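You operate a simulated robot arm through the tools that you are given. There is no shell and no other tool.

You run a simulated robot arm. Do the job below in one go: nothing can be reset, and whatever is moved stays where it is left.

JOB
Steer the film's edge with the grey knob till EDGE shows 0 mm.
Fine: switch on, read EDGE, turn the knob against it, then run the film; stop it once 0 mm shows.

The check looks at the end state, three seconds after you hand in, the way a careful person would. Anything else that was tipped, shoved, dropped, spilled or broken makes it a failure.

ROBOT AND FRAMES
A 7-joint arm with a three-finger gripper, fixed in place. Base frame: the origin is at the foot of the arm, x ahead of it, y to its left, z up. Readings come in cm, rad, newtons and seconds.
Its first joint turns from -2.897 to 2.897 rad. Payload 2.69 kg.
The tool frame sits at the grasp point between the pads (the TCP): z along the fingers, y along the line on which they close. The tips reach 3 cm beyond it. The gripper opens to 12.8 cm. The gripper's body begins 11.7 cm behind the TCP.
Orientation is told as [roll, pitch, yaw] about the base's x, y, z axes, in that order, counted from this pose: with the fingers straight down and closing along the base's y, the tool's x points along the base's -x, its y along +y and its z along -z.

CONTROLS
- The arm moves only by the tool step_arm. Its argument "targets" is a list of rows, each a list of 3 entries, a list of its own where there are three numbers: the turn, a rotation vector about the tool's x, y, z in units of 45 degrees (1.0 is 45 degrees), then the shift along the tool's x, y, z in units of 100 mm (1.0 is 100 mm), then the opening, from 0 (shut) to 1 (fully open). In form: [[[ax, ay, az], [tx, ty, tz], fingers], ...]. A call has 1 to 20 rows; each row is the pose to reach, as a shift and turn from the pose commanded when the call began, along the tool's axes at that moment. A call with a number of a shift or a turn outside -1 to 1 is refused whole. Rows are played at 5 a second. More than 5 cm and 0.15 rad between two rows, or a gripper value outside its range, and nothing of the call is played. A pose out of reach is approached as far as the arm can. The call stops where the force on the tool passes 40 N (or 10 N more than at its start, if that is more) or the arm is blocked; 0.2 s more then pass. The fingers move at their own pace and stop on an object; they squeeze with about 26 N. The grip force told is the motor's: it shows also when the fingers shut on nothing. Time passes only in rows, and 0.2 s behind the last, so rows that repeat a pose let the fingers close. The reply holds the time, the measured pose of the TCP, the force on the tool along the base axes, the opening and the grip force, in the units named above and with some noise, with the torque about the TCP (base axes, N m) and any sound that the robot's microphone picked up.
- Cameras (640 x 400 px; columns grow to the right, rows downward): "scene" is fixed at [4.89, 49.41, 149.96]; the picture's right is [-0.72, -0.70, 0.00], its down [-0.30, 0.31, -0.90] and it looks along [0.63, -0.65, -0.44] (base axes); focal length 364 px, centre (320, 200). "wrist" rides on the gripper at [5.8, 5.4, -13.1] in the tool frame; the picture's right is [-0.68, 0.74, 0.00], its down [-0.62, -0.57, -0.55] and it looks along [-0.40, -0.37, 0.84] (tool axes); focal length 234 px, centre (320, 200). There is no depth. A picture from a camera that has moved, and an enlarged one, comes with that camera's place and axes in the base frame and with its lens. The place of the scene camera against the robot may be out by one fixed shift of up to 1.8 cm in any direction.
- camera(camera): a new picture of that camera. It takes no simulated time.
- lift_body(by): slides the trunk up (or, below 0, down) by that many cm; the arm rides with it, the base frame stays. It gives what a move gives, with no picture.
- enlarge(camera, box): a new picture of the part [left, top, right, bottom] of that camera's present view, enlarged. It takes no simulated time.
- hand_in(): hands the job in; it is judged then, once.

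Places have to be worked out from the pictures, the camera data and where the tool is seen. Open the gripper and draw the arm clear of the work before you hand the job in, unless the task says otherwise.

The tools are called after "Request:" as name(argument=value, ...) on one line, values as JSON. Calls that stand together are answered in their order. step_arm: Moves the arm, as the interface text tells. Its arguments: {"type":"object","properties":{"targets":{"type":"array"}},"required":["targets"]} The other tools are called the same way: lift_body (by) slides the trunk up or down; camera (camera) takes a picture; enlarge (camera, box) takes an enlarged picture of a part of a camera's view; hand_in () hands the job in.

At the start:

```text
clock: 0.0
tool_pos: [63.7, -28.42, 109.62]
ee_rot: [0.002, 0.0, 0.001]
contact_force: [-0.2, 0.4, 0.0]
wrist_torque: [0.02, 0.01, -0.04]
gripper_width: 12.79
finger_force: 0.0
trunk travel left (down, up): [-15.0, 20.0]
```

scene: 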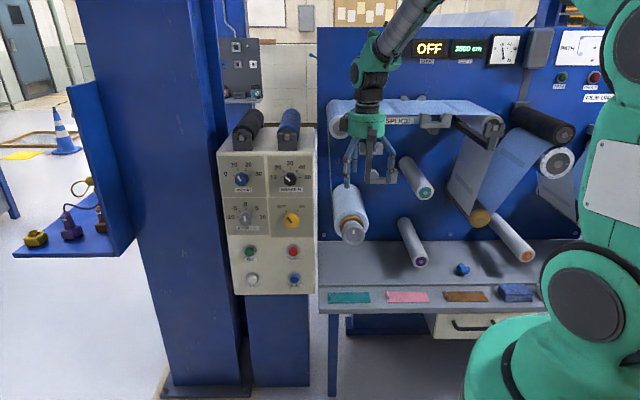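
wrist: 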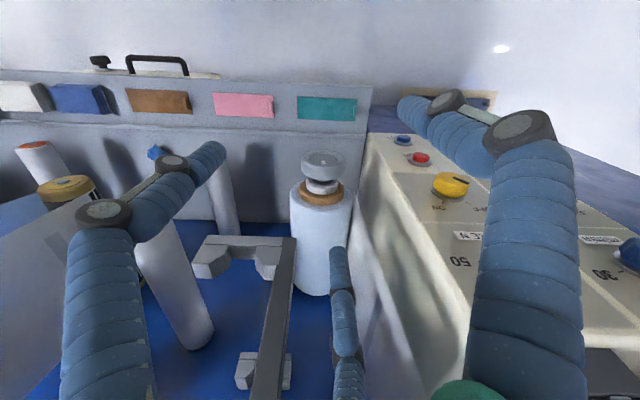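

I'll look at the control panel and the displays up close first.

Request:
enlarge(camera="scene", box=[210, 100, 330, 300])

Request:
enlarge(camera="scene", box=[380, 20, 640, 120])

Request:
enlarge(camera="scene", box=[220, 150, 320, 230])

```text
2.00 times, centred on (270, 200) of scene
camera zoom: at [4.89, 49.41, 149.96], right [-0.72, -0.7, 0.0], down [-0.3, 0.31, -0.9], along [0.63, -0.65, -0.44], focal length 727 px, centre (420, 200)
```

zoom: 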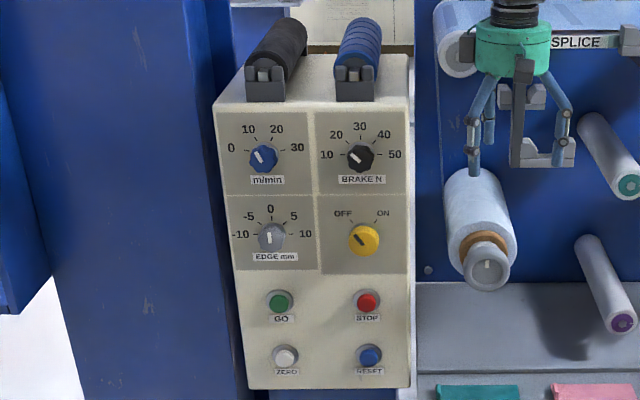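

```text
2.46 times, centred on (510, 70) of scene
camera zoom: at [4.89, 49.41, 149.96], right [-0.72, -0.7, 0.0], down [-0.3, 0.31, -0.9], along [0.63, -0.65, -0.44], focal length 895 px, centre (-148, 520)
```

zoom: 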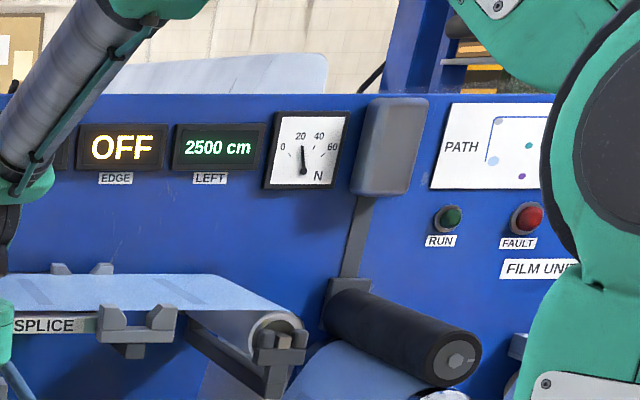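

```text
5.00 times, centred on (270, 190) of scene
camera zoom: at [4.89, 49.41, 149.96], right [-0.72, -0.7, 0.0], down [-0.3, 0.31, -0.9], along [0.63, -0.65, -0.44], focal length 1818 px, centre (570, 250)
```

zoom: 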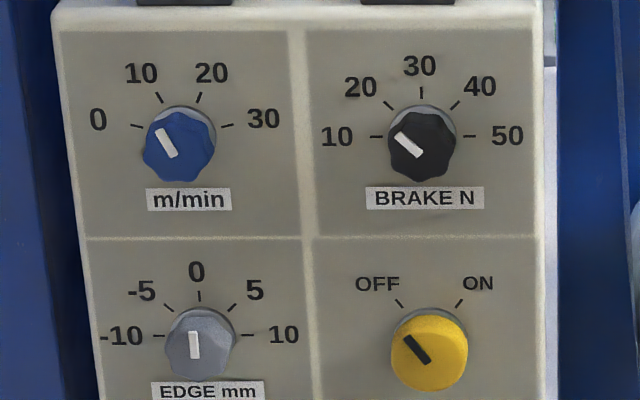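

The box panel appears vertical, facing about [-0.70, 0.72, 0], with the yellow switch (OFF) near [85, -20, 90.5] and the grey EDGE knob near [96, -9.4, 92]. I'll first back the gripper away from the film unit, along the panel's normal.

Request:
step_arm(targets=[[[0, 0, 0], [0.33, 0.33, 0], 1], [[0, 0, 0], [0.66, 0.66, 0], 1], [[0, 0, 0], [0.9, 1.0, 0], 1], [[0, 0, 0], [0.9, 1.0, 0], 0.5]])

```text
clock: 1.0
tool_pos: [54.78, -18.13, 109.85]
ee_rot: [0.0, 0.0, 0.001]
contact_force: [-0.4, -0.3, 0.0]
wrist_torque: [-0.03, -0.03, 0.02]
gripper_width: 6.4
finger_force: 0.0
trunk travel left (down, up): [-15.0, 20.0]
```

The arm is clear of the rollers. I start tipping the tool towards the panel (first 45 degrees) while moving to the left.

Request:
step_arm(targets=[[[0.12, -0.117, 0], [0, 0.17, 0], 0.5], [[0.24, -0.233, 0], [0, 0.34, 0], 0.5], [[0.36, -0.35, 0], [0, 0.5, 0], 0.5], [[0.48, -0.467, 0], [0, 0.67, 0], 0.5], [[0.6, -0.583, 0], [0, 0.83, 0], 0.5], [[0.72, -0.7, 0], [0, 1.0, 0], 0.5]])

```text
clock: 2.4
tool_pos: [54.8, -8.38, 109.9]
ee_rot: [-0.627, -0.518, 0.172]
contact_force: [-0.4, -0.5, 0.0]
wrist_torque: [0.0, 0.04, -0.02]
gripper_width: 6.39
finger_force: 0.0
trunk travel left (down, up): [-15.0, 20.0]
```

The motion is tracked well. Next is the second 45 degrees of tilt in place.

Request:
step_arm(targets=[[[0.12, -0.117, 0], [0, 0, 0], 0.5], [[0.24, -0.233, 0], [0, 0, 0], 0.5], [[0.36, -0.35, 0], [0, 0, 0], 0.5], [[0.48, -0.467, 0], [0, 0, 0], 0.5], [[0.6, -0.583, 0], [0, 0, 0], 0.5], [[0.72, -0.7, 0], [0, 0, 0], 0.5], [[0.72, -0.7, 0], [0, 0, 0], 0.5]])

Request:
camera(camera="scene")

Request:
camera(camera="wrist")

```text
clock: 4.0
tool_pos: [54.78, -8.25, 109.86]
ee_rot: [-1.58, -0.773, 0.781]
contact_force: [0.5, -0.2, -0.1]
wrist_torque: [-0.03, -0.03, -0.01]
gripper_width: 6.42
finger_force: 0.0
trunk travel left (down, up): [-15.0, 20.0]
```

```text
taken
```

scene: 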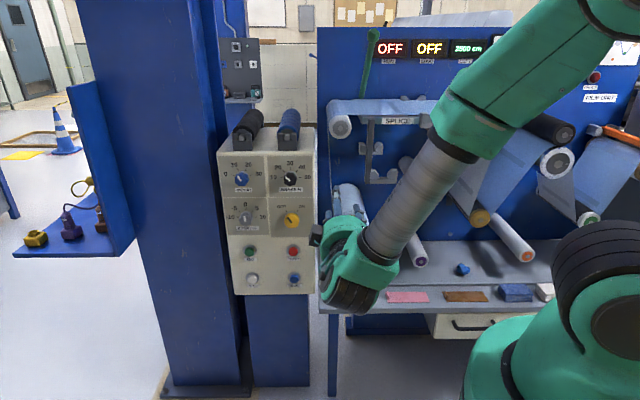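

```text
taken
camera wrist: at [45.23, 0.85, 101.84], right [0.72, 0.7, -0.06], down [-0.35, 0.43, 0.83], along [0.6, -0.57, 0.55], focal length 234 px, centre (320, 200)
```

wrist: 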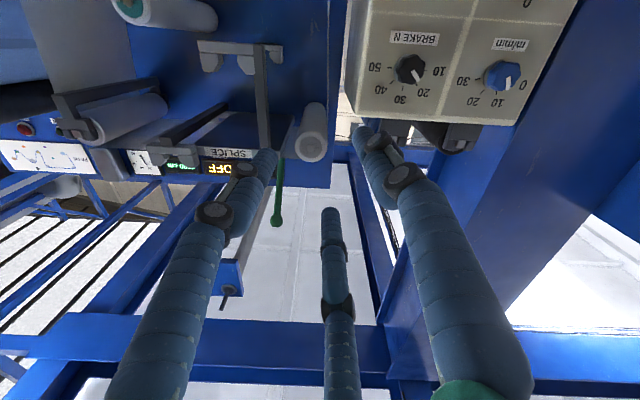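

The tool now faces the panel horizontally. I'll look closer at the fingers to understand their shape and which way they close.

Request:
enlarge(camera="wrist", box=[160, 80, 480, 400])

Request:
enlarge(camera="scene", box=[280, 170, 420, 320])

```text
1.25 times, centred on (320, 240) of wrist
camera zoom: at [45.23, 0.85, 101.84], right [0.72, 0.7, -0.06], down [-0.35, 0.43, 0.83], along [0.6, -0.57, 0.55], focal length 293 px, centre (320, 150)
```

zoom: 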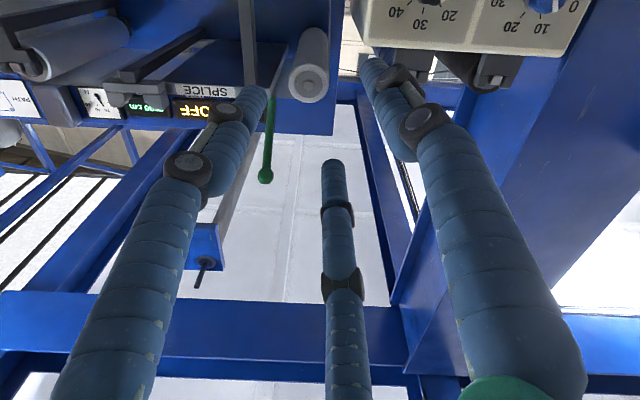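

```text
2.67 times, centred on (350, 245) of scene
camera zoom: at [4.89, 49.41, 149.96], right [-0.72, -0.7, 0.0], down [-0.3, 0.31, -0.9], along [0.63, -0.65, -0.44], focal length 970 px, centre (240, 80)
```

zoom: 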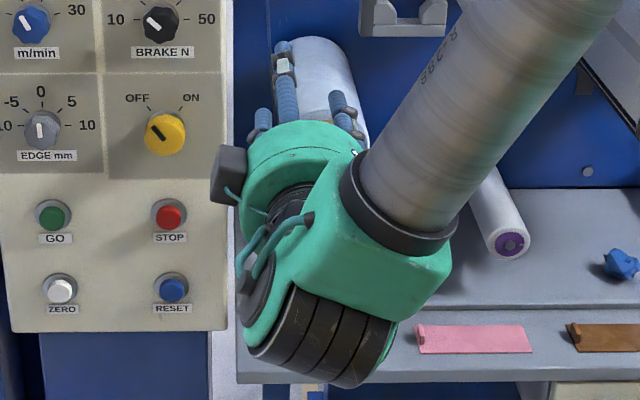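

The hand really has three jaws in a ring (radius about 4 cm at this opening), which suits knobs. Now I move towards a spot some 15 cm in front of the yellow switch.

Request:
step_arm(targets=[[[0, 0, 0], [0.05, 0.4, 0.15], 0.5], [[0, 0, 0], [0.1, 0.8, 0.3], 0.5], [[0, 0, 0], [0.12, 1.0, 0.5], 0.5]])

Request:
step_arm(targets=[[[0, 0, 0], [0.05, 0.4, 0.15], 0.5], [[0, 0, 0], [0.1, 0.8, 0.3], 0.5], [[0, 0, 0], [0.14, 1.0, 0.5], 0.5], [[0, 0, 0], [0.14, 1.0, 0.5], 0.5]])

Request:
camera(camera="scene")

Request:
camera(camera="wrist")

```text
clock: 4.8
tool_pos: [62.69, -7.65, 101.89]
ee_rot: [-1.582, -0.771, 0.779]
contact_force: [0.0, -0.2, -0.5]
wrist_torque: [0.0, -0.02, -0.02]
gripper_width: 6.39
finger_force: 0.1
trunk travel left (down, up): [-15.0, 20.0]
```

```text
clock: 5.8
tool_pos: [70.48, -7.26, 93.53]
ee_rot: [-1.58, -0.773, 0.778]
contact_force: [0.0, 0.7, -0.5]
wrist_torque: [-0.05, -0.03, -0.08]
gripper_width: 6.39
finger_force: 0.1
trunk travel left (down, up): [-15.0, 20.0]
```

```text
taken
```

scene: 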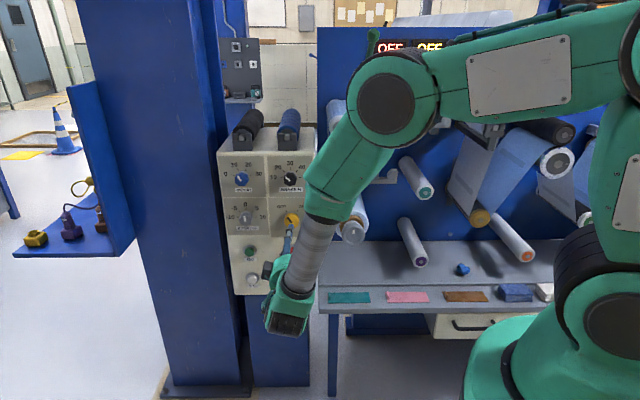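

```text
taken
camera wrist: at [61.03, 1.89, 85.59], right [0.72, 0.7, -0.06], down [-0.35, 0.43, 0.83], along [0.6, -0.57, 0.55], focal length 234 px, centre (320, 200)
```

wrist: 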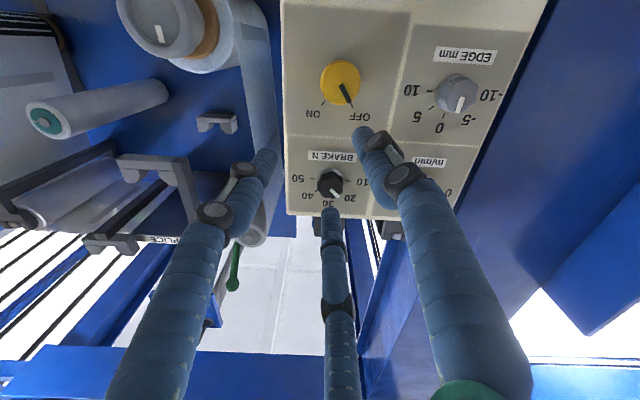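

The wrist camera puts the yellow switch's face at about [86.0, -19.9, 89.0] and the grey knob at about [97, -9.2, 89.4]. I line the tool axis up with the switch and go halfway in.

Request:
step_arm(targets=[[[0, 0, 0], [0.07, 0.24, 0.3], 0.62], [[0, 0, 0], [0.149, 0.485, 0.6], 0.62], [[0, 0, 0], [0.149, 0.485, 1.0], 0.62], [[0, 0, 0], [0.149, 0.485, 1.0], 0.62]])

Request:
camera(camera="wrist")

Request:
camera(camera="scene")

```text
clock: 6.8
tool_pos: [79.04, -12.65, 89.08]
ee_rot: [-1.581, -0.771, 0.777]
contact_force: [0.6, -0.7, 0.2]
wrist_torque: [-0.02, 0.03, -0.05]
gripper_width: 7.93
finger_force: 0.0
trunk travel left (down, up): [-15.0, 20.0]
```

```text
taken
camera wrist: at [69.46, -3.51, 81.1], right [0.72, 0.7, -0.06], down [-0.35, 0.43, 0.83], along [0.6, -0.58, 0.55], focal length 234 px, centre (320, 200)
```

wrist: 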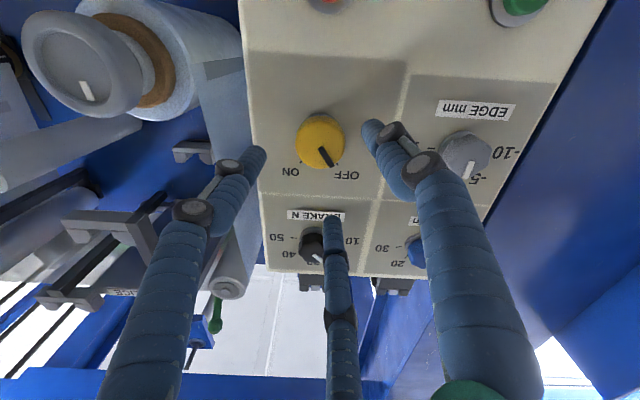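

```text
taken
```

scene: 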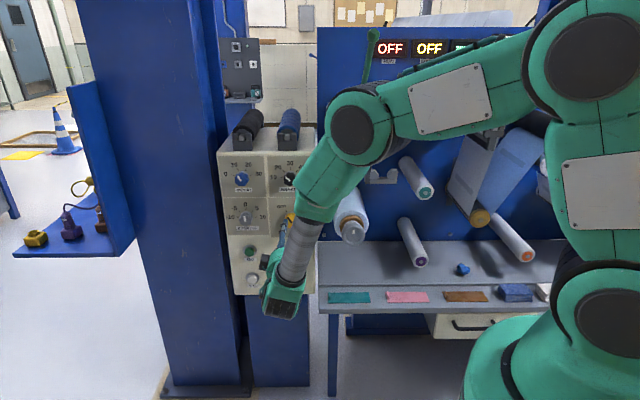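

The switch sits right on the tool axis (expected column 319, row 141; seen 320, 140). I advance 8.8 cm so the finger tips straddle it.

Request:
step_arm(targets=[[[0, 0, 0], [0, 0, 0.3], 0.62], [[0, 0, 0], [0, 0, 0.55], 0.62], [[0, 0, 0], [0, 0, 0.72], 0.62], [[0, 0, 0], [0, 0, 0.82], 0.62], [[0, 0, 0], [0, 0, 0.88], 0.62], [[0, 0, 0], [0, 0, 0.88], 0.62]])

Request:
camera(camera="wrist")

```text
clock: 8.2
tool_pos: [85.26, -19.08, 89.16]
ee_rot: [-1.579, -0.772, 0.778]
contact_force: [-0.6, 0.9, -0.3]
wrist_torque: [0.0, 0.0, 0.03]
gripper_width: 7.94
finger_force: 0.0
trunk travel left (down, up): [-15.0, 20.0]
```

```text
taken
camera wrist: at [75.81, -9.98, 81.27], right [0.72, 0.7, -0.06], down [-0.35, 0.43, 0.83], along [0.6, -0.57, 0.55], focal length 234 px, centre (320, 200)
```

wrist: 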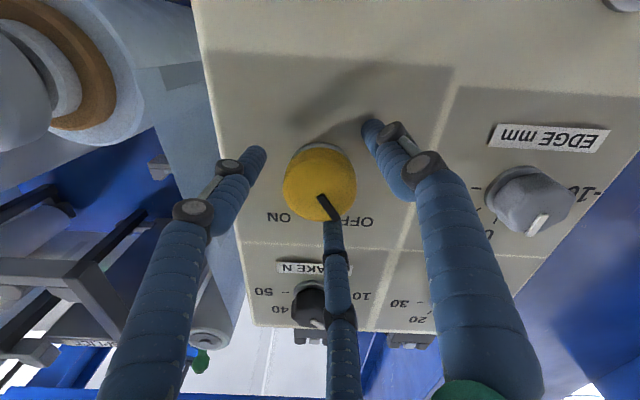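

Still centred, no contact. I close on the switch.

Request:
step_arm(targets=[[[0, 0, 0], [0, 0, 0], 0.35], [[0, 0, 0], [0, 0, 0], 0.0], [[0, 0, 0], [0, 0, 0], 0.0]])

Request:
camera(camera="wrist")

```text
clock: 9.0
tool_pos: [85.4, -19.12, 89.38]
ee_rot: [-1.585, -0.773, 0.782]
contact_force: [1.5, 0.7, 15.3]
wrist_torque: [-0.25, -0.31, 0.04]
gripper_width: 5.12
finger_force: 26.0
trunk travel left (down, up): [-15.0, 20.0]
```

```text
taken
camera wrist: at [75.88, -9.97, 81.47], right [0.72, 0.7, -0.05], down [-0.36, 0.43, 0.83], along [0.6, -0.57, 0.56], focal length 234 px, centre (320, 200)
```

wrist: 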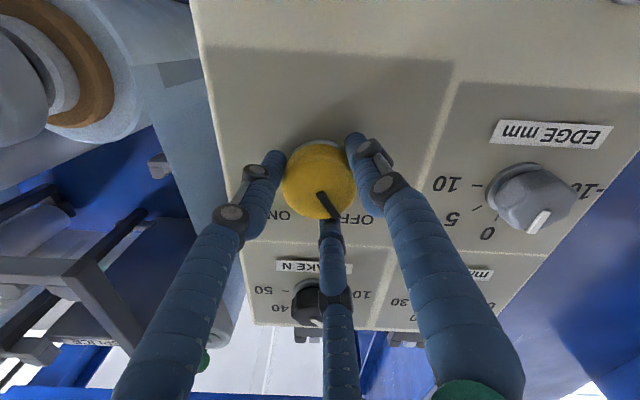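

Gripped at 5.1 cm, but the switch presses the hand up with 15 N, so its centre is a few mm higher. I ease the hand up by 4 mm.

Request:
step_arm(targets=[[[0, 0, 0], [-0.014, -0.014, 0], 0.0], [[0, 0, 0], [-0.028, -0.028, 0], 0.0]])

```text
clock: 9.6
tool_pos: [85.33, -19.14, 89.47]
ee_rot: [-1.577, -0.769, 0.778]
contact_force: [11.1, -3.1, 2.5]
wrist_torque: [-0.08, -0.3, 0.11]
gripper_width: 5.09
finger_force: 26.0
trunk travel left (down, up): [-15.0, 20.0]
```

The side force has gone down. I turn the switch clockwise (about the tool's z) by the first 45 degrees.

Request:
step_arm(targets=[[[0, 0, 0.15], [0, 0, 0], 0], [[0, 0, 0.3], [0, 0, 0], 0], [[0, 0, 0.45], [0, 0, 0], 0], [[0, 0, 0.6], [0, 0, 0], 0], [[0, 0, 0.75], [0, 0, 0], 0], [[0, 0, 0.9], [0, 0, 0], 0], [[0, 0, 1.0], [0, 0, 0], 0]])

Request:
camera(camera="wrist")

Request:
camera(camera="scene")

```text
clock: 11.2
tool_pos: [85.29, -19.09, 89.55]
ee_rot: [-1.99, -1.558, 1.191]
contact_force: [12.7, 1.4, -4.4]
wrist_torque: [0.09, 0.08, 0.02]
gripper_width: 5.05
finger_force: 44.9
trunk travel left (down, up): [-15.0, 20.0]
```

```text
taken
camera wrist: at [79.88, -5.96, 83.62], right [0.53, 0.52, 0.67], down [-0.78, 0.01, 0.62], along [0.32, -0.85, 0.41], focal length 234 px, centre (320, 200)
```

wrist: 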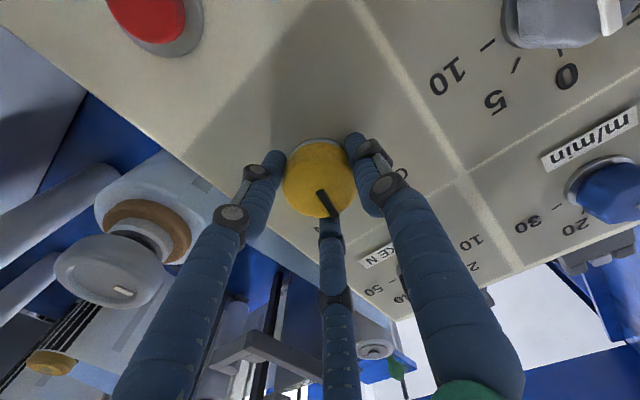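

```text
taken
```

scene: 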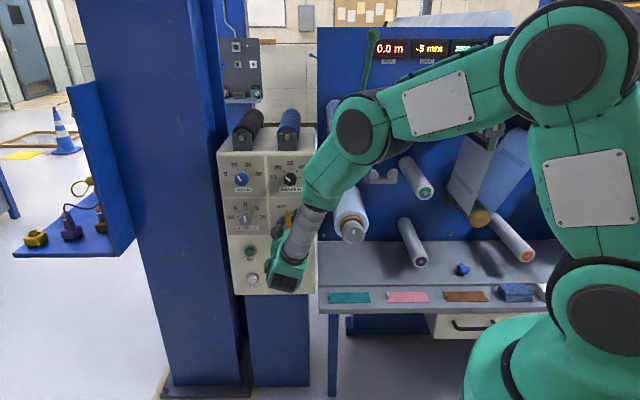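

The displays have come on (EDGE about -5 mm), and the switch turns with the hand. I turn it on to the ON mark, about 40 more degrees.

Request:
step_arm(targets=[[[0, 0, 0.15], [0, 0, 0], 0], [[0, 0, 0.3], [0, 0, 0], 0], [[0, 0, 0.45], [0, 0, 0], 0], [[0, 0, 0.6], [0, 0, 0], 0], [[0, 0, 0.75], [0, 0, 0], 0], [[0, 0, 0.9], [0, 0, 0], 0]])

Request:
camera(camera="wrist")

Request:
enlarge(camera="scene", box=[370, 30, 490, 70])

Request:
enlarge(camera="scene", box=[210, 150, 330, 300])

```text
clock: 12.0
tool_pos: [85.36, -18.99, 89.61]
ee_rot: [1.572, -1.261, -2.391]
contact_force: [-25.5, 8.8, 15.7]
wrist_torque: [-0.37, -0.37, -0.66]
gripper_width: 5.07
finger_force: 44.7
out of reach, approached as far as the arm can: row 3, 4
trunk travel left (down, up): [-15.0, 20.0]
stopped in row 4: the force on the tool passed its limit at 61 N (the readings are from after the stop); the commanded pose is now the measured one
```

```text
taken
camera wrist: at [81.4, -4.72, 85.65], right [0.36, 0.34, 0.87], down [-0.91, -0.09, 0.41], along [0.22, -0.94, 0.27], focal length 234 px, centre (320, 200)
```

wrist: 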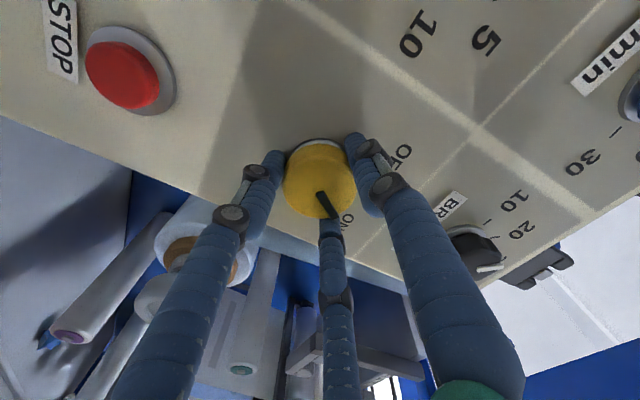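

```text
5.33 times, centred on (430, 50) of scene
camera zoom: at [4.89, 49.41, 149.96], right [-0.72, -0.7, 0.0], down [-0.3, 0.31, -0.9], along [0.63, -0.65, -0.44], focal length 1939 px, centre (-267, 1000)
```

zoom: 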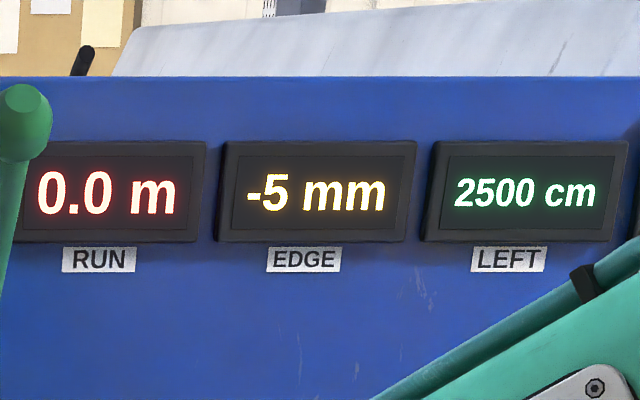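

```text
2.67 times, centred on (270, 225) of scene
camera zoom: at [4.89, 49.41, 149.96], right [-0.72, -0.7, 0.0], down [-0.3, 0.31, -0.9], along [0.63, -0.65, -0.44], focal length 970 px, centre (453, 133)
```

zoom: 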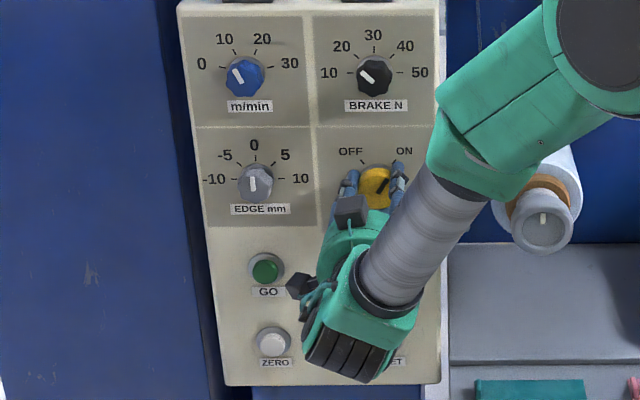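

EDGE reads -5 mm and the machine is on, but the switch stopped about 25 degrees short because a wrist joint ran out. I open, swing the hand back about 55 degrees, then I'll regrip and finish the turn.

Request:
step_arm(targets=[[[0, 0, 0], [0, 0, 0], 0.4], [[0, 0, 0], [0, 0, 0], 0.62], [[0, 0, 0], [0, 0, 0], 0.62]])

Request:
step_arm(targets=[[[0, 0, -0.15], [0, 0, 0], 0.62], [[0, 0, -0.3], [0, 0, 0], 0.62], [[0, 0, -0.45], [0, 0, 0], 0.62], [[0, 0, -0.6], [0, 0, 0], 0.62], [[0, 0, -0.75], [0, 0, 0], 0.62], [[0, 0, -0.9], [0, 0, 0], 0.62], [[0, 0, -1.0], [0, 0, 0], 0.62], [[0, 0, -1.0], [0, 0, 0], 0.62]])

Request:
camera(camera="wrist")

```text
clock: 12.8
tool_pos: [85.51, -19.05, 89.35]
ee_rot: [1.561, -1.261, -2.378]
contact_force: [-1.0, 0.6, 0.3]
wrist_torque: [0.01, 0.02, -0.01]
gripper_width: 7.95
finger_force: 0.1
trunk travel left (down, up): [-15.0, 20.0]
```

```text
clock: 14.6
tool_pos: [85.56, -19.07, 89.27]
ee_rot: [-1.565, -1.093, 0.747]
contact_force: [-0.2, 0.0, 0.3]
wrist_torque: [0.0, 0.0, 0.0]
gripper_width: 7.91
finger_force: 0.2
trunk travel left (down, up): [-15.0, 20.0]
```

```text
taken
camera wrist: at [78.02, -7.91, 81.71], right [0.7, 0.66, 0.26], down [-0.53, 0.25, 0.81], along [0.47, -0.71, 0.53], focal length 234 px, centre (320, 200)
```

wrist: 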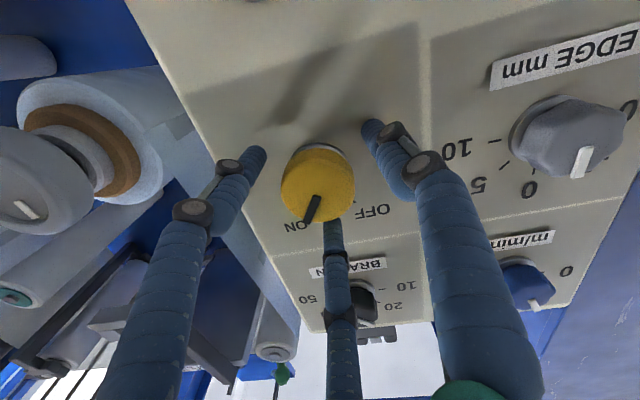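

I enlarge the view of the switch to judge where its pointer is relative to the ON tick.

Request:
enlarge(camera="wrist", box=[240, 110, 420, 260])

Request:
enlarge(camera="scene", box=[250, 180, 330, 240])

```text
2.67 times, centred on (330, 185) of wrist
camera zoom: at [78.02, -7.91, 81.71], right [0.7, 0.66, 0.26], down [-0.53, 0.25, 0.81], along [0.47, -0.71, 0.53], focal length 624 px, centre (293, 240)
```

zoom: 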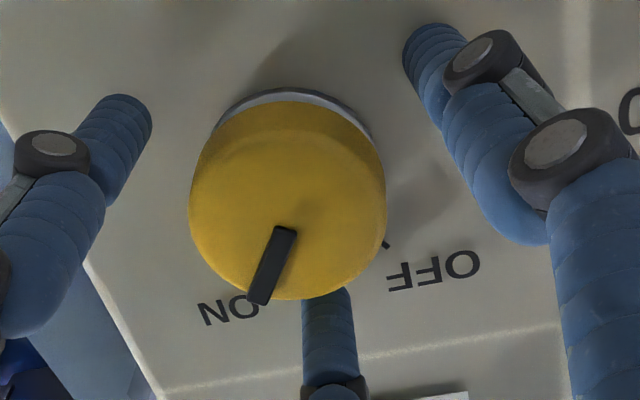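

```text
6.67 times, centred on (290, 210) of scene
camera zoom: at [4.89, 49.41, 149.96], right [-0.72, -0.7, 0.0], down [-0.3, 0.31, -0.9], along [0.63, -0.65, -0.44], focal length 2424 px, centre (520, 133)
```

zoom: 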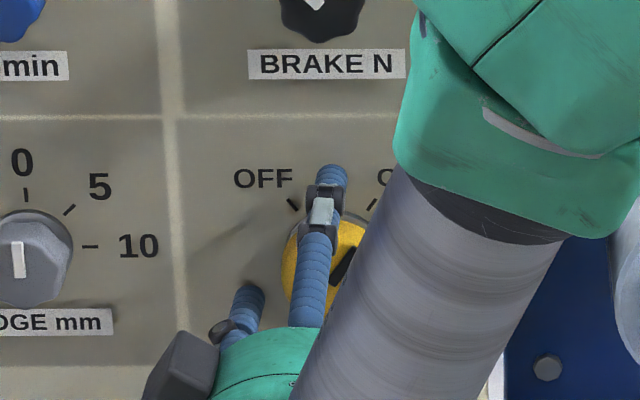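

The pointer is about 27 degrees to the right of vertical, while the ON tick lies near 43. I regrip and turn about 20 degrees more, watching the forces.

Request:
step_arm(targets=[[[0, 0, 0], [-0.018, -0.009, 0], 0.4], [[0, 0, 0], [-0.018, -0.009, 0], 0.0], [[0, 0, 0], [-0.018, -0.009, 0], 0.0]])

Request:
step_arm(targets=[[[0, 0, 0.1], [0, 0, 0], 0], [[0, 0, 0.2], [0, 0, 0], 0], [[0, 0, 0.3], [0, 0, 0], 0], [[0, 0, 0.4], [0, 0, 0], 0]])

Request:
enlarge(camera="wrist", box=[240, 110, 420, 260])

Request:
enlarge(camera="scene", box=[250, 180, 330, 240])

```text
clock: 15.4
tool_pos: [85.47, -19.05, 89.26]
ee_rot: [-1.563, -1.094, 0.746]
contact_force: [-11.0, 6.2, -0.6]
wrist_torque: [-0.08, -0.17, 0.49]
gripper_width: 5.18
finger_force: 26.0
trunk travel left (down, up): [-15.0, 20.0]
```

```text
clock: 16.4
tool_pos: [85.36, -19.15, 89.52]
ee_rot: [-1.557, -1.412, 0.74]
contact_force: [-28.7, 8.7, 5.7]
wrist_torque: [-0.71, 0.19, -0.11]
gripper_width: 5.06
finger_force: 45.3
trunk travel left (down, up): [-15.0, 20.0]
```

```text
2.67 times, centred on (330, 185) of wrist
camera zoom: at [79.53, -6.42, 83.0], right [0.61, 0.57, 0.55], down [-0.71, 0.09, 0.7], along [0.35, -0.82, 0.46], focal length 624 px, centre (293, 240)
```

zoom: 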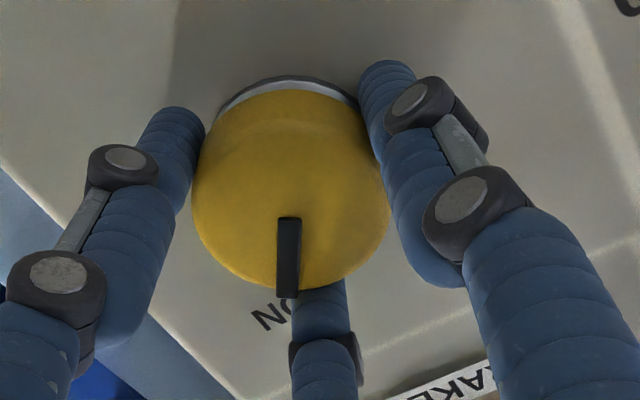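

```text
6.67 times, centred on (290, 210) of scene
camera zoom: at [4.89, 49.41, 149.96], right [-0.72, -0.7, 0.0], down [-0.3, 0.31, -0.9], along [0.63, -0.65, -0.44], focal length 2424 px, centre (520, 133)
```

zoom: 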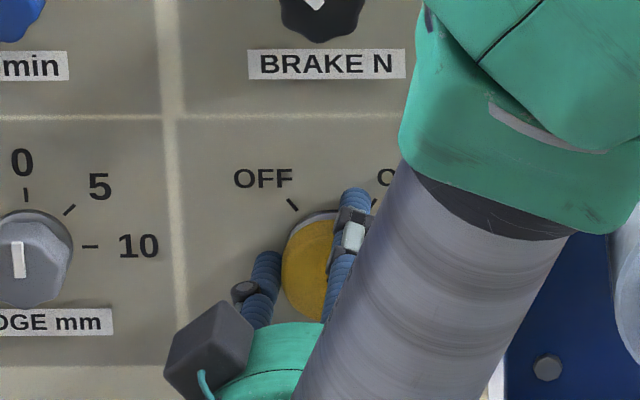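

There's now a resisting torque of about 0.6 N m about the switch axis, as at a stop. I open the fingers and check the pointer.

Request:
step_arm(targets=[[[0, 0, 0.4], [0, 0, 0], 0.3], [[0, 0, 0.4], [0, 0, 0], 0.62], [[0, 0, 0.4], [0, 0, 0], 0.62]])

```text
refused: row 1 steps farther than a row can; nothing moved
```

That row was relative to the present pose, so I repeat it with no turn.

Request:
step_arm(targets=[[[0, 0, 0], [0, 0, 0], 0.45], [[0, 0, 0], [0, 0, 0], 0.62], [[0, 0, 0], [0, 0, 0], 0.62], [[0, 0, 0], [0, 0, -0.3], 0.62], [[0, 0, 0], [0, 0, -0.7], 0.62], [[0, 0, 0], [0, 0, -0.9], 0.62]])

Request:
camera(camera="wrist")

Request:
enlarge(camera="scene", box=[250, 180, 330, 240])

```text
clock: 17.8
tool_pos: [79.31, -12.3, 89.59]
ee_rot: [-1.556, -1.408, 0.736]
contact_force: [0.3, 0.3, 0.7]
wrist_torque: [0.03, -0.01, -0.01]
gripper_width: 7.94
finger_force: 0.1
trunk travel left (down, up): [-15.0, 20.0]
```

```text
taken
camera wrist: at [73.5, 0.34, 82.97], right [0.61, 0.57, 0.55], down [-0.71, 0.09, 0.7], along [0.35, -0.82, 0.46], focal length 234 px, centre (320, 200)
```

wrist: 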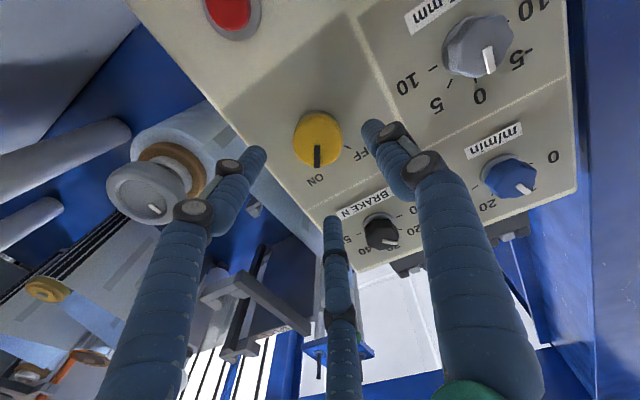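

```text
6.67 times, centred on (290, 210) of scene
camera zoom: at [4.89, 49.41, 149.96], right [-0.72, -0.7, 0.0], down [-0.3, 0.31, -0.9], along [0.63, -0.65, -0.44], focal length 2424 px, centre (520, 133)
```

zoom: 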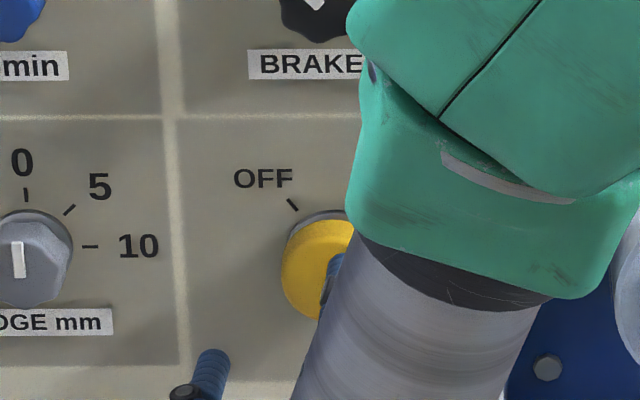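

The pointer now lies on ON. Next the EDGE knob: EDGE is -5 mm, so it must go from 0 to +5; first I wind the hand back about 44 degrees to have room for a clockwise turn.

Request:
step_arm(targets=[[[0, 0, -0.15], [0, 0, 0], 0.62], [[0, 0, -0.3], [0, 0, 0], 0.62], [[0, 0, -0.45], [0, 0, 0], 0.62], [[0, 0, -0.6], [0, 0, 0], 0.62], [[0, 0, -0.75], [0, 0, 0], 0.62], [[0, 0, -0.9], [0, 0, 0], 0.62], [[0, 0, -0.98], [0, 0, 0], 0.62], [[0, 0, -0.98], [0, 0, 0], 0.62]])

Request:
camera(camera="wrist")

Request:
enlarge(camera="scene", box=[210, 150, 330, 300])

```text
clock: 19.6
tool_pos: [79.47, -12.49, 89.5]
ee_rot: [-1.569, -0.637, 0.75]
contact_force: [0.4, -0.4, -0.5]
wrist_torque: [-0.04, 0.0, -0.02]
gripper_width: 7.95
finger_force: 0.1
trunk travel left (down, up): [-15.0, 20.0]
```

```text
taken
camera wrist: at [69.22, -3.85, 81.78], right [0.72, 0.67, -0.19], down [-0.26, 0.51, 0.82], along [0.65, -0.54, 0.54], focal length 234 px, centre (320, 200)
```

wrist: 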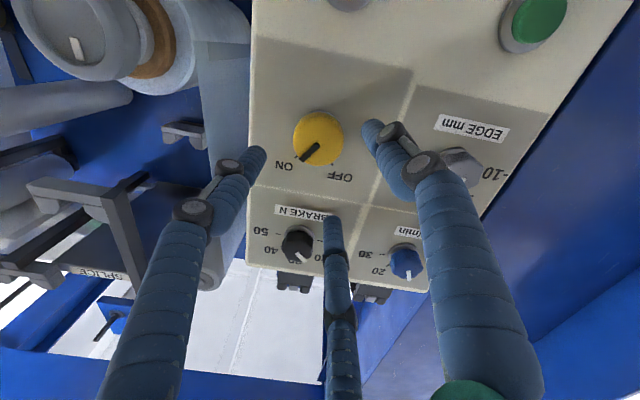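

```text
2.67 times, centred on (270, 225) of scene
camera zoom: at [4.89, 49.41, 149.96], right [-0.72, -0.7, 0.0], down [-0.3, 0.31, -0.9], along [0.63, -0.65, -0.44], focal length 970 px, centre (453, 133)
```

zoom: 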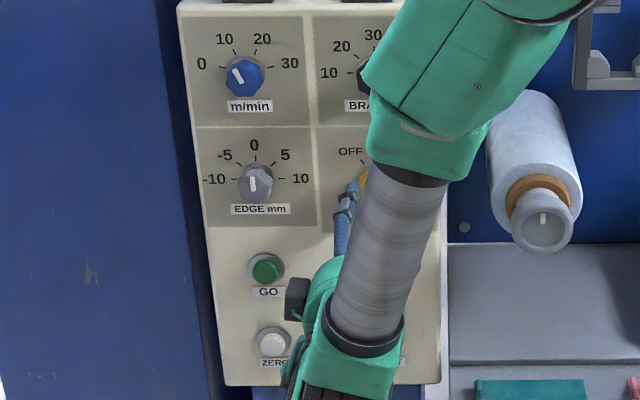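

The switch is clearly on ON. Now I slide the hand about 15 cm left, to face the grey knob at the same stand-off.

Request:
step_arm(targets=[[[0, 0, 0], [-0.3, 0.225, 0], 0.62], [[0, 0, 0], [-0.605, 0.45, 0], 0.62]])

Request:
step_arm(targets=[[[0, 0, 0], [-0.3, 0.225, 0], 0.62], [[0, 0, 0], [-0.605, 0.45, 0], 0.62], [[0, 0, 0], [-0.605, 0.45, 0], 0.62]])

Request:
camera(camera="wrist")

Request:
camera(camera="scene")

```text
clock: 20.2
tool_pos: [84.91, -7.72, 89.43]
ee_rot: [-1.566, -0.64, 0.75]
contact_force: [0.2, -0.3, -1.1]
wrist_torque: [0.01, 0.03, 0.04]
gripper_width: 7.95
finger_force: 0.1
trunk travel left (down, up): [-15.0, 20.0]
```

```text
clock: 21.0
tool_pos: [90.51, -2.17, 89.42]
ee_rot: [-1.568, -0.639, 0.751]
contact_force: [0.4, -0.3, -0.4]
wrist_torque: [-0.01, 0.0, -0.02]
gripper_width: 7.93
finger_force: 0.0
trunk travel left (down, up): [-15.0, 20.0]
```

```text
taken
camera wrist: at [80.53, 6.46, 81.81], right [0.72, 0.67, -0.19], down [-0.26, 0.51, 0.82], along [0.65, -0.54, 0.54], focal length 234 px, centre (320, 200)
```

wrist: 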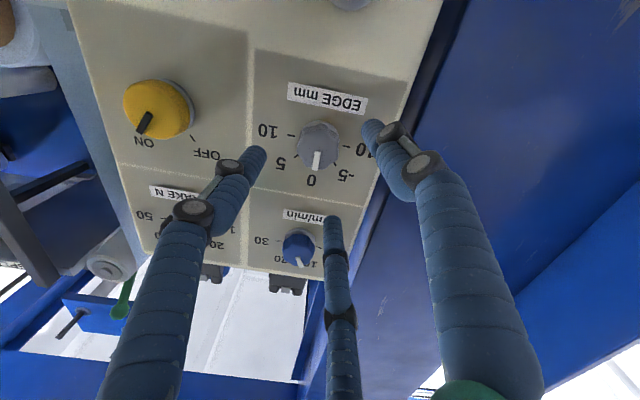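

```text
taken
```

scene: 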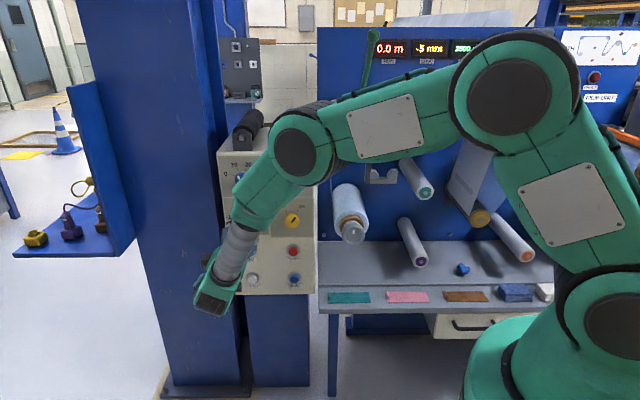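

The grey knob is nearly on the tool axis; I enlarge for a finer reading of its centre and size.

Request:
enlarge(camera="wrist", box=[240, 70, 400, 210])

```text
2.86 times, centred on (320, 140) of wrist
camera zoom: at [80.53, 6.46, 81.81], right [0.72, 0.67, -0.19], down [-0.26, 0.51, 0.82], along [0.65, -0.54, 0.54], focal length 669 px, centre (320, 371)
```

zoom: 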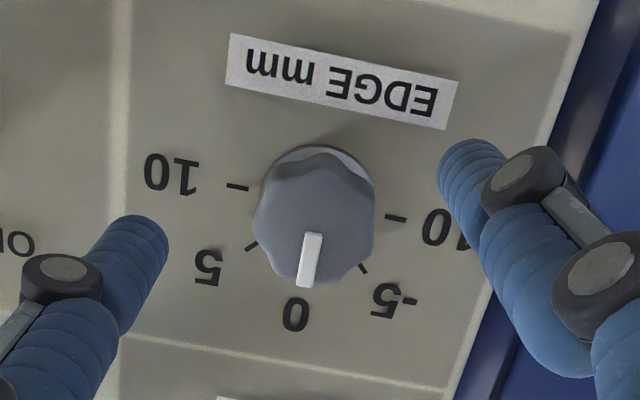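

The scale ticks and the knob face both show the knob axis about 5 mm above the tool axis. I raise the hand by 5 mm and advance 5 cm, then look again.

Request:
step_arm(targets=[[[0, 0, 0], [-0.022, -0.046, 0.1], 0.62], [[0, 0, 0], [-0.022, -0.046, 0.3], 0.62], [[0, 0, 0], [-0.022, -0.046, 0.5], 0.62], [[0, 0, 0], [-0.022, -0.046, 0.5], 0.62]])

Request:
enlarge(camera="wrist", box=[240, 70, 400, 210])

Request:
enlarge(camera="scene", box=[210, 150, 330, 300])

```text
clock: 22.0
tool_pos: [93.94, -5.83, 89.88]
ee_rot: [-1.568, -0.64, 0.751]
contact_force: [-0.1, -0.1, -0.5]
wrist_torque: [-0.01, -0.04, -0.02]
gripper_width: 7.92
finger_force: 0.0
trunk travel left (down, up): [-15.0, 20.0]
```

```text
2.86 times, centred on (320, 140) of wrist
camera zoom: at [83.78, 2.72, 82.23], right [0.72, 0.67, -0.19], down [-0.26, 0.51, 0.82], along [0.65, -0.54, 0.54], focal length 669 px, centre (320, 371)
```

zoom: 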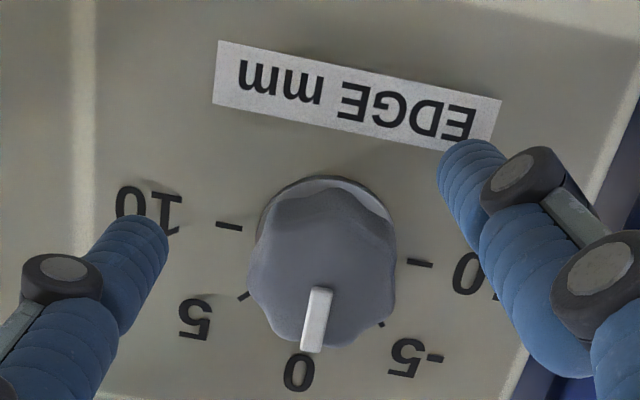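

```text
2.67 times, centred on (270, 225) of scene
camera zoom: at [4.89, 49.41, 149.96], right [-0.72, -0.7, 0.0], down [-0.3, 0.31, -0.9], along [0.63, -0.65, -0.44], focal length 970 px, centre (453, 133)
```

zoom: 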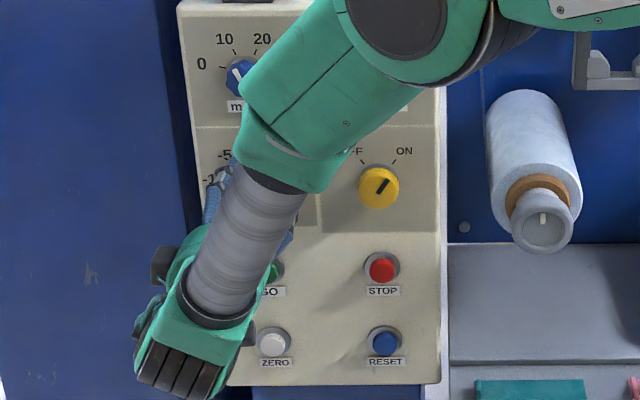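

Ticks and face again suggest the axis is about 3 mm higher still. I correct this and go in another 2.6 cm gently.

Request:
step_arm(targets=[[[0, 0, 0], [-0.026, -0.018, 0.0], 0.62], [[0, 0, 0], [-0.026, -0.018, 0.13], 0.62], [[0, 0, 0], [-0.026, -0.018, 0.26], 0.62], [[0, 0, 0], [-0.026, -0.018, 0.26], 0.62]])

Request:
enlarge(camera="wrist", box=[230, 80, 410, 240])

Request:
enlarge(camera="scene", box=[210, 150, 330, 300])

```text
clock: 23.0
tool_pos: [95.7, -7.85, 90.37]
ee_rot: [-1.565, -0.64, 0.75]
contact_force: [1.3, 0.0, 0.4]
wrist_torque: [-0.03, -0.01, -0.04]
gripper_width: 7.93
finger_force: 0.0
trunk travel left (down, up): [-15.0, 20.0]
```

```text
2.50 times, centred on (320, 160) of wrist
camera zoom: at [85.5, 0.79, 82.75], right [0.72, 0.67, -0.19], down [-0.26, 0.51, 0.82], along [0.65, -0.54, 0.54], focal length 585 px, centre (320, 300)
```

zoom: 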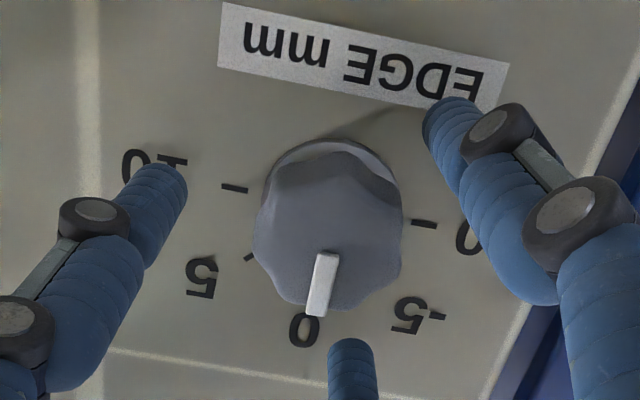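

```text
2.67 times, centred on (270, 225) of scene
camera zoom: at [4.89, 49.41, 149.96], right [-0.72, -0.7, 0.0], down [-0.3, 0.31, -0.9], along [0.63, -0.65, -0.44], focal length 970 px, centre (453, 133)
```

zoom: 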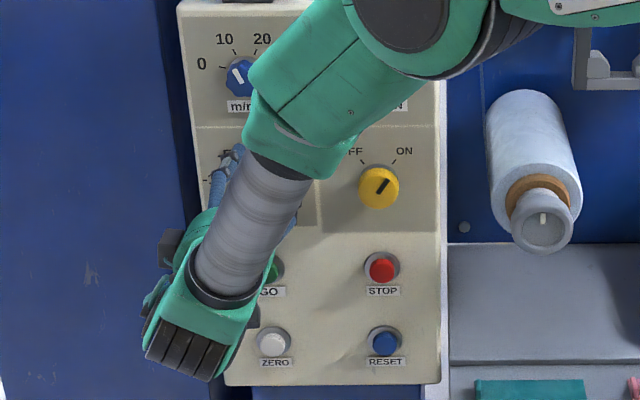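

Now consistent: knob face about 2.7 cm and panel about 4.5 cm ahead of the TCP, with the knob 3 mm to the left. I correct sideways and advance 1.1 cm so the tips straddle it by 1.4 cm, then close.

Request:
step_arm(targets=[[[0, 0, 0], [-0.02, 0.022, 0.0], 0.62], [[0, 0, 0], [-0.02, 0.022, 0.06], 0.62], [[0, 0, 0], [-0.02, 0.022, 0.11], 0.62], [[0, 0, 0], [-0.02, 0.022, 0.11], 0.45]])

Request:
step_arm(targets=[[[0, 0, 0], [0, 0, 0], 0.36], [[0, 0, 0], [0, 0, 0], 0.3], [[0, 0, 0], [0, 0, 0], 0.0], [[0, 0, 0], [0, 0, 0], 0.0]])

Request:
enlarge(camera="wrist", box=[230, 80, 410, 240])

```text
clock: 24.0
tool_pos: [96.39, -8.22, 90.11]
ee_rot: [-1.566, -0.637, 0.753]
contact_force: [-15.2, 20.7, -2.8]
wrist_torque: [-0.03, 0.18, 0.68]
gripper_width: 5.99
finger_force: 1.2
trunk travel left (down, up): [-15.0, 20.0]
```

```text
clock: 24.6
tool_pos: [96.37, -8.22, 90.28]
ee_rot: [-1.567, -0.637, 0.752]
contact_force: [-12.0, 5.1, 4.9]
wrist_torque: [-0.02, -0.52, 1.39]
gripper_width: 4.29
finger_force: 45.3
trunk travel left (down, up): [-15.0, 20.0]
stopped in row 2: the force on the tool passed its limit at 41 N (the readings are from after the stop); the commanded pose is now the measured one
```

```text
2.50 times, centred on (320, 160) of wrist
camera zoom: at [86.21, 0.45, 82.51], right [0.72, 0.67, -0.19], down [-0.26, 0.51, 0.82], along [0.65, -0.54, 0.54], focal length 585 px, centre (320, 300)
```

zoom: 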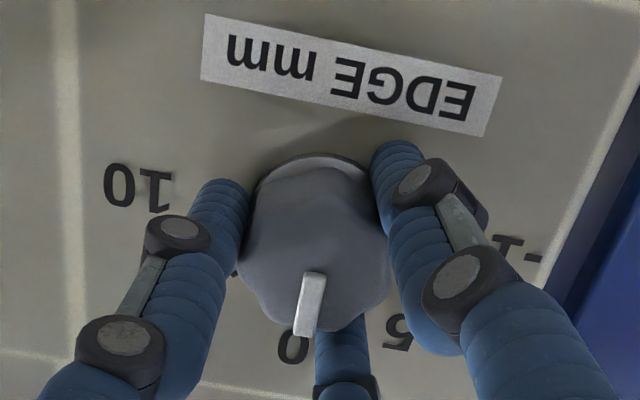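

The finger tips touched the panel (about 25 N), so the panel is a bit nearer than judged. I open, retract 4 mm, and re-close on the knob.

Request:
step_arm(targets=[[[0, 0, 0], [0, 0, 0], 0.42], [[0, 0, 0], [0, 0, -0.02], 0.45], [[0, 0, 0], [0.008, -0.008, -0.04], 0.45], [[0, 0, 0], [0.008, -0.008, -0.04], 0.45]])

Request:
enlarge(camera="wrist", box=[230, 80, 410, 240])

Request:
enlarge(camera="scene", box=[370, 30, 490, 70])

```text
clock: 25.6
tool_pos: [95.91, -8.12, 90.09]
ee_rot: [-1.564, -0.638, 0.75]
contact_force: [0.6, 0.2, 0.1]
wrist_torque: [-0.01, 0.0, 0.0]
gripper_width: 5.76
finger_force: 0.0
trunk travel left (down, up): [-15.0, 20.0]
```

```text
2.50 times, centred on (320, 160) of wrist
camera zoom: at [85.86, 0.62, 82.41], right [0.72, 0.67, -0.19], down [-0.26, 0.51, 0.82], along [0.65, -0.54, 0.53], focal length 585 px, centre (320, 300)
```

zoom: 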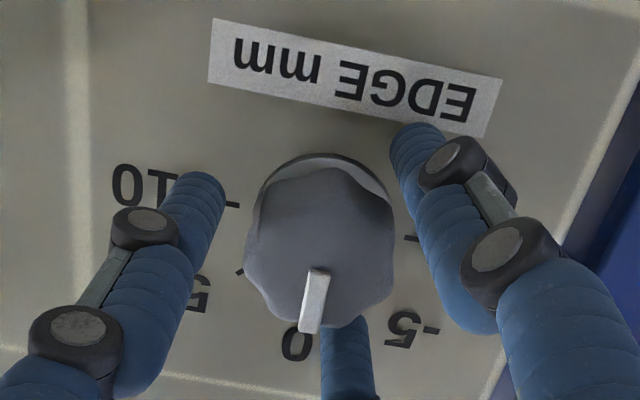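

```text
5.33 times, centred on (430, 50) of scene
camera zoom: at [4.89, 49.41, 149.96], right [-0.72, -0.7, 0.0], down [-0.3, 0.31, -0.9], along [0.63, -0.65, -0.44], focal length 1939 px, centre (-267, 1000)
```

zoom: 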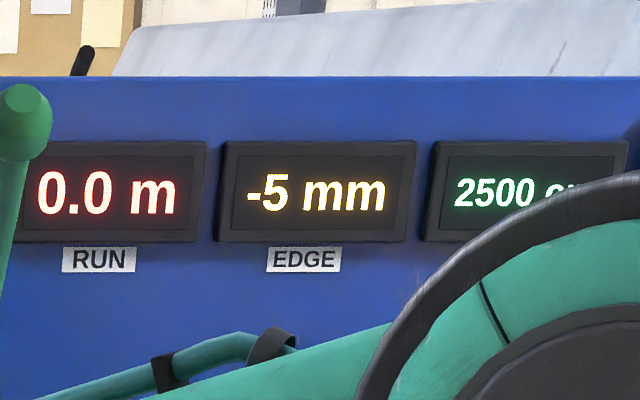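

Centred, with the tips over the knob by about 1.2 cm and clear of the panel. I close.

Request:
step_arm(targets=[[[0, 0, 0], [0, 0, 0], 0.38], [[0, 0, 0], [0, 0, 0], 0.34], [[0, 0, 0], [0, 0, 0], 0.25], [[0, 0, 0], [0, 0, 0], 0.25]])

```text
clock: 26.6
tool_pos: [96.07, -8.02, 89.9]
ee_rot: [-1.564, -0.636, 0.749]
contact_force: [6.3, 3.6, -5.5]
wrist_torque: [0.21, 0.18, 0.72]
gripper_width: 4.07
finger_force: 44.9
trunk travel left (down, up): [-15.0, 20.0]
```

Gripped. I turn the knob clockwise by 45 degrees, from 0 towards +5.

Request:
step_arm(targets=[[[0, 0, 0.12], [0, 0, 0], 0.25], [[0, 0, 0.24], [0, 0, 0], 0.25], [[0, 0, 0.36], [0, 0, 0], 0.25], [[0, 0, 0.48], [0, 0, 0], 0.25], [[0, 0, 0.6], [0, 0, 0], 0.25], [[0, 0, 0.72], [0, 0, 0], 0.25], [[0, 0, 0.84], [0, 0, 0], 0.25], [[0, 0, 0.95], [0, 0, 0], 0.25], [[0, 0, 1.0], [0, 0, 0], 0.25], [[0, 0, 1.0], [0, 0, 0], 0.25]])

Request:
enlarge(camera="wrist", box=[230, 80, 410, 240])

Request:
camera(camera="scene")

```text
clock: 28.8
tool_pos: [96.19, -8.0, 90.08]
ee_rot: [-1.54, -1.423, 0.723]
contact_force: [3.2, 14.0, -10.0]
wrist_torque: [0.14, 0.14, 0.69]
gripper_width: 4.06
finger_force: 45.4
trunk travel left (down, up): [-15.0, 20.0]
```

```text
2.50 times, centred on (320, 160) of wrist
camera zoom: at [90.24, 4.74, 83.57], right [0.61, 0.57, 0.56], down [-0.71, 0.08, 0.7], along [0.35, -0.82, 0.45], focal length 585 px, centre (320, 300)
```

zoom: 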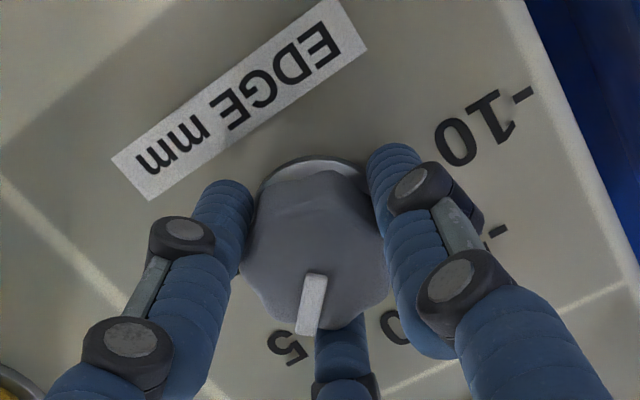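

```text
taken
```

scene: 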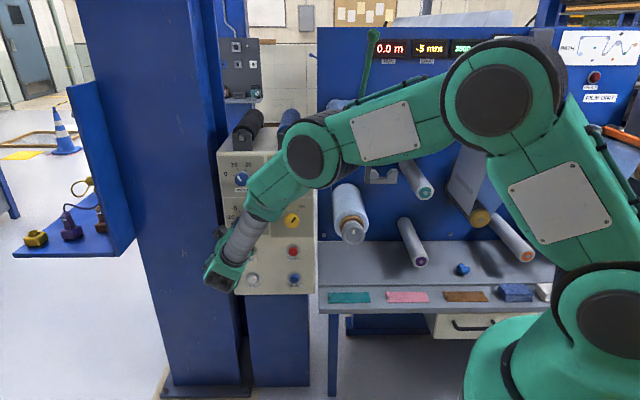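

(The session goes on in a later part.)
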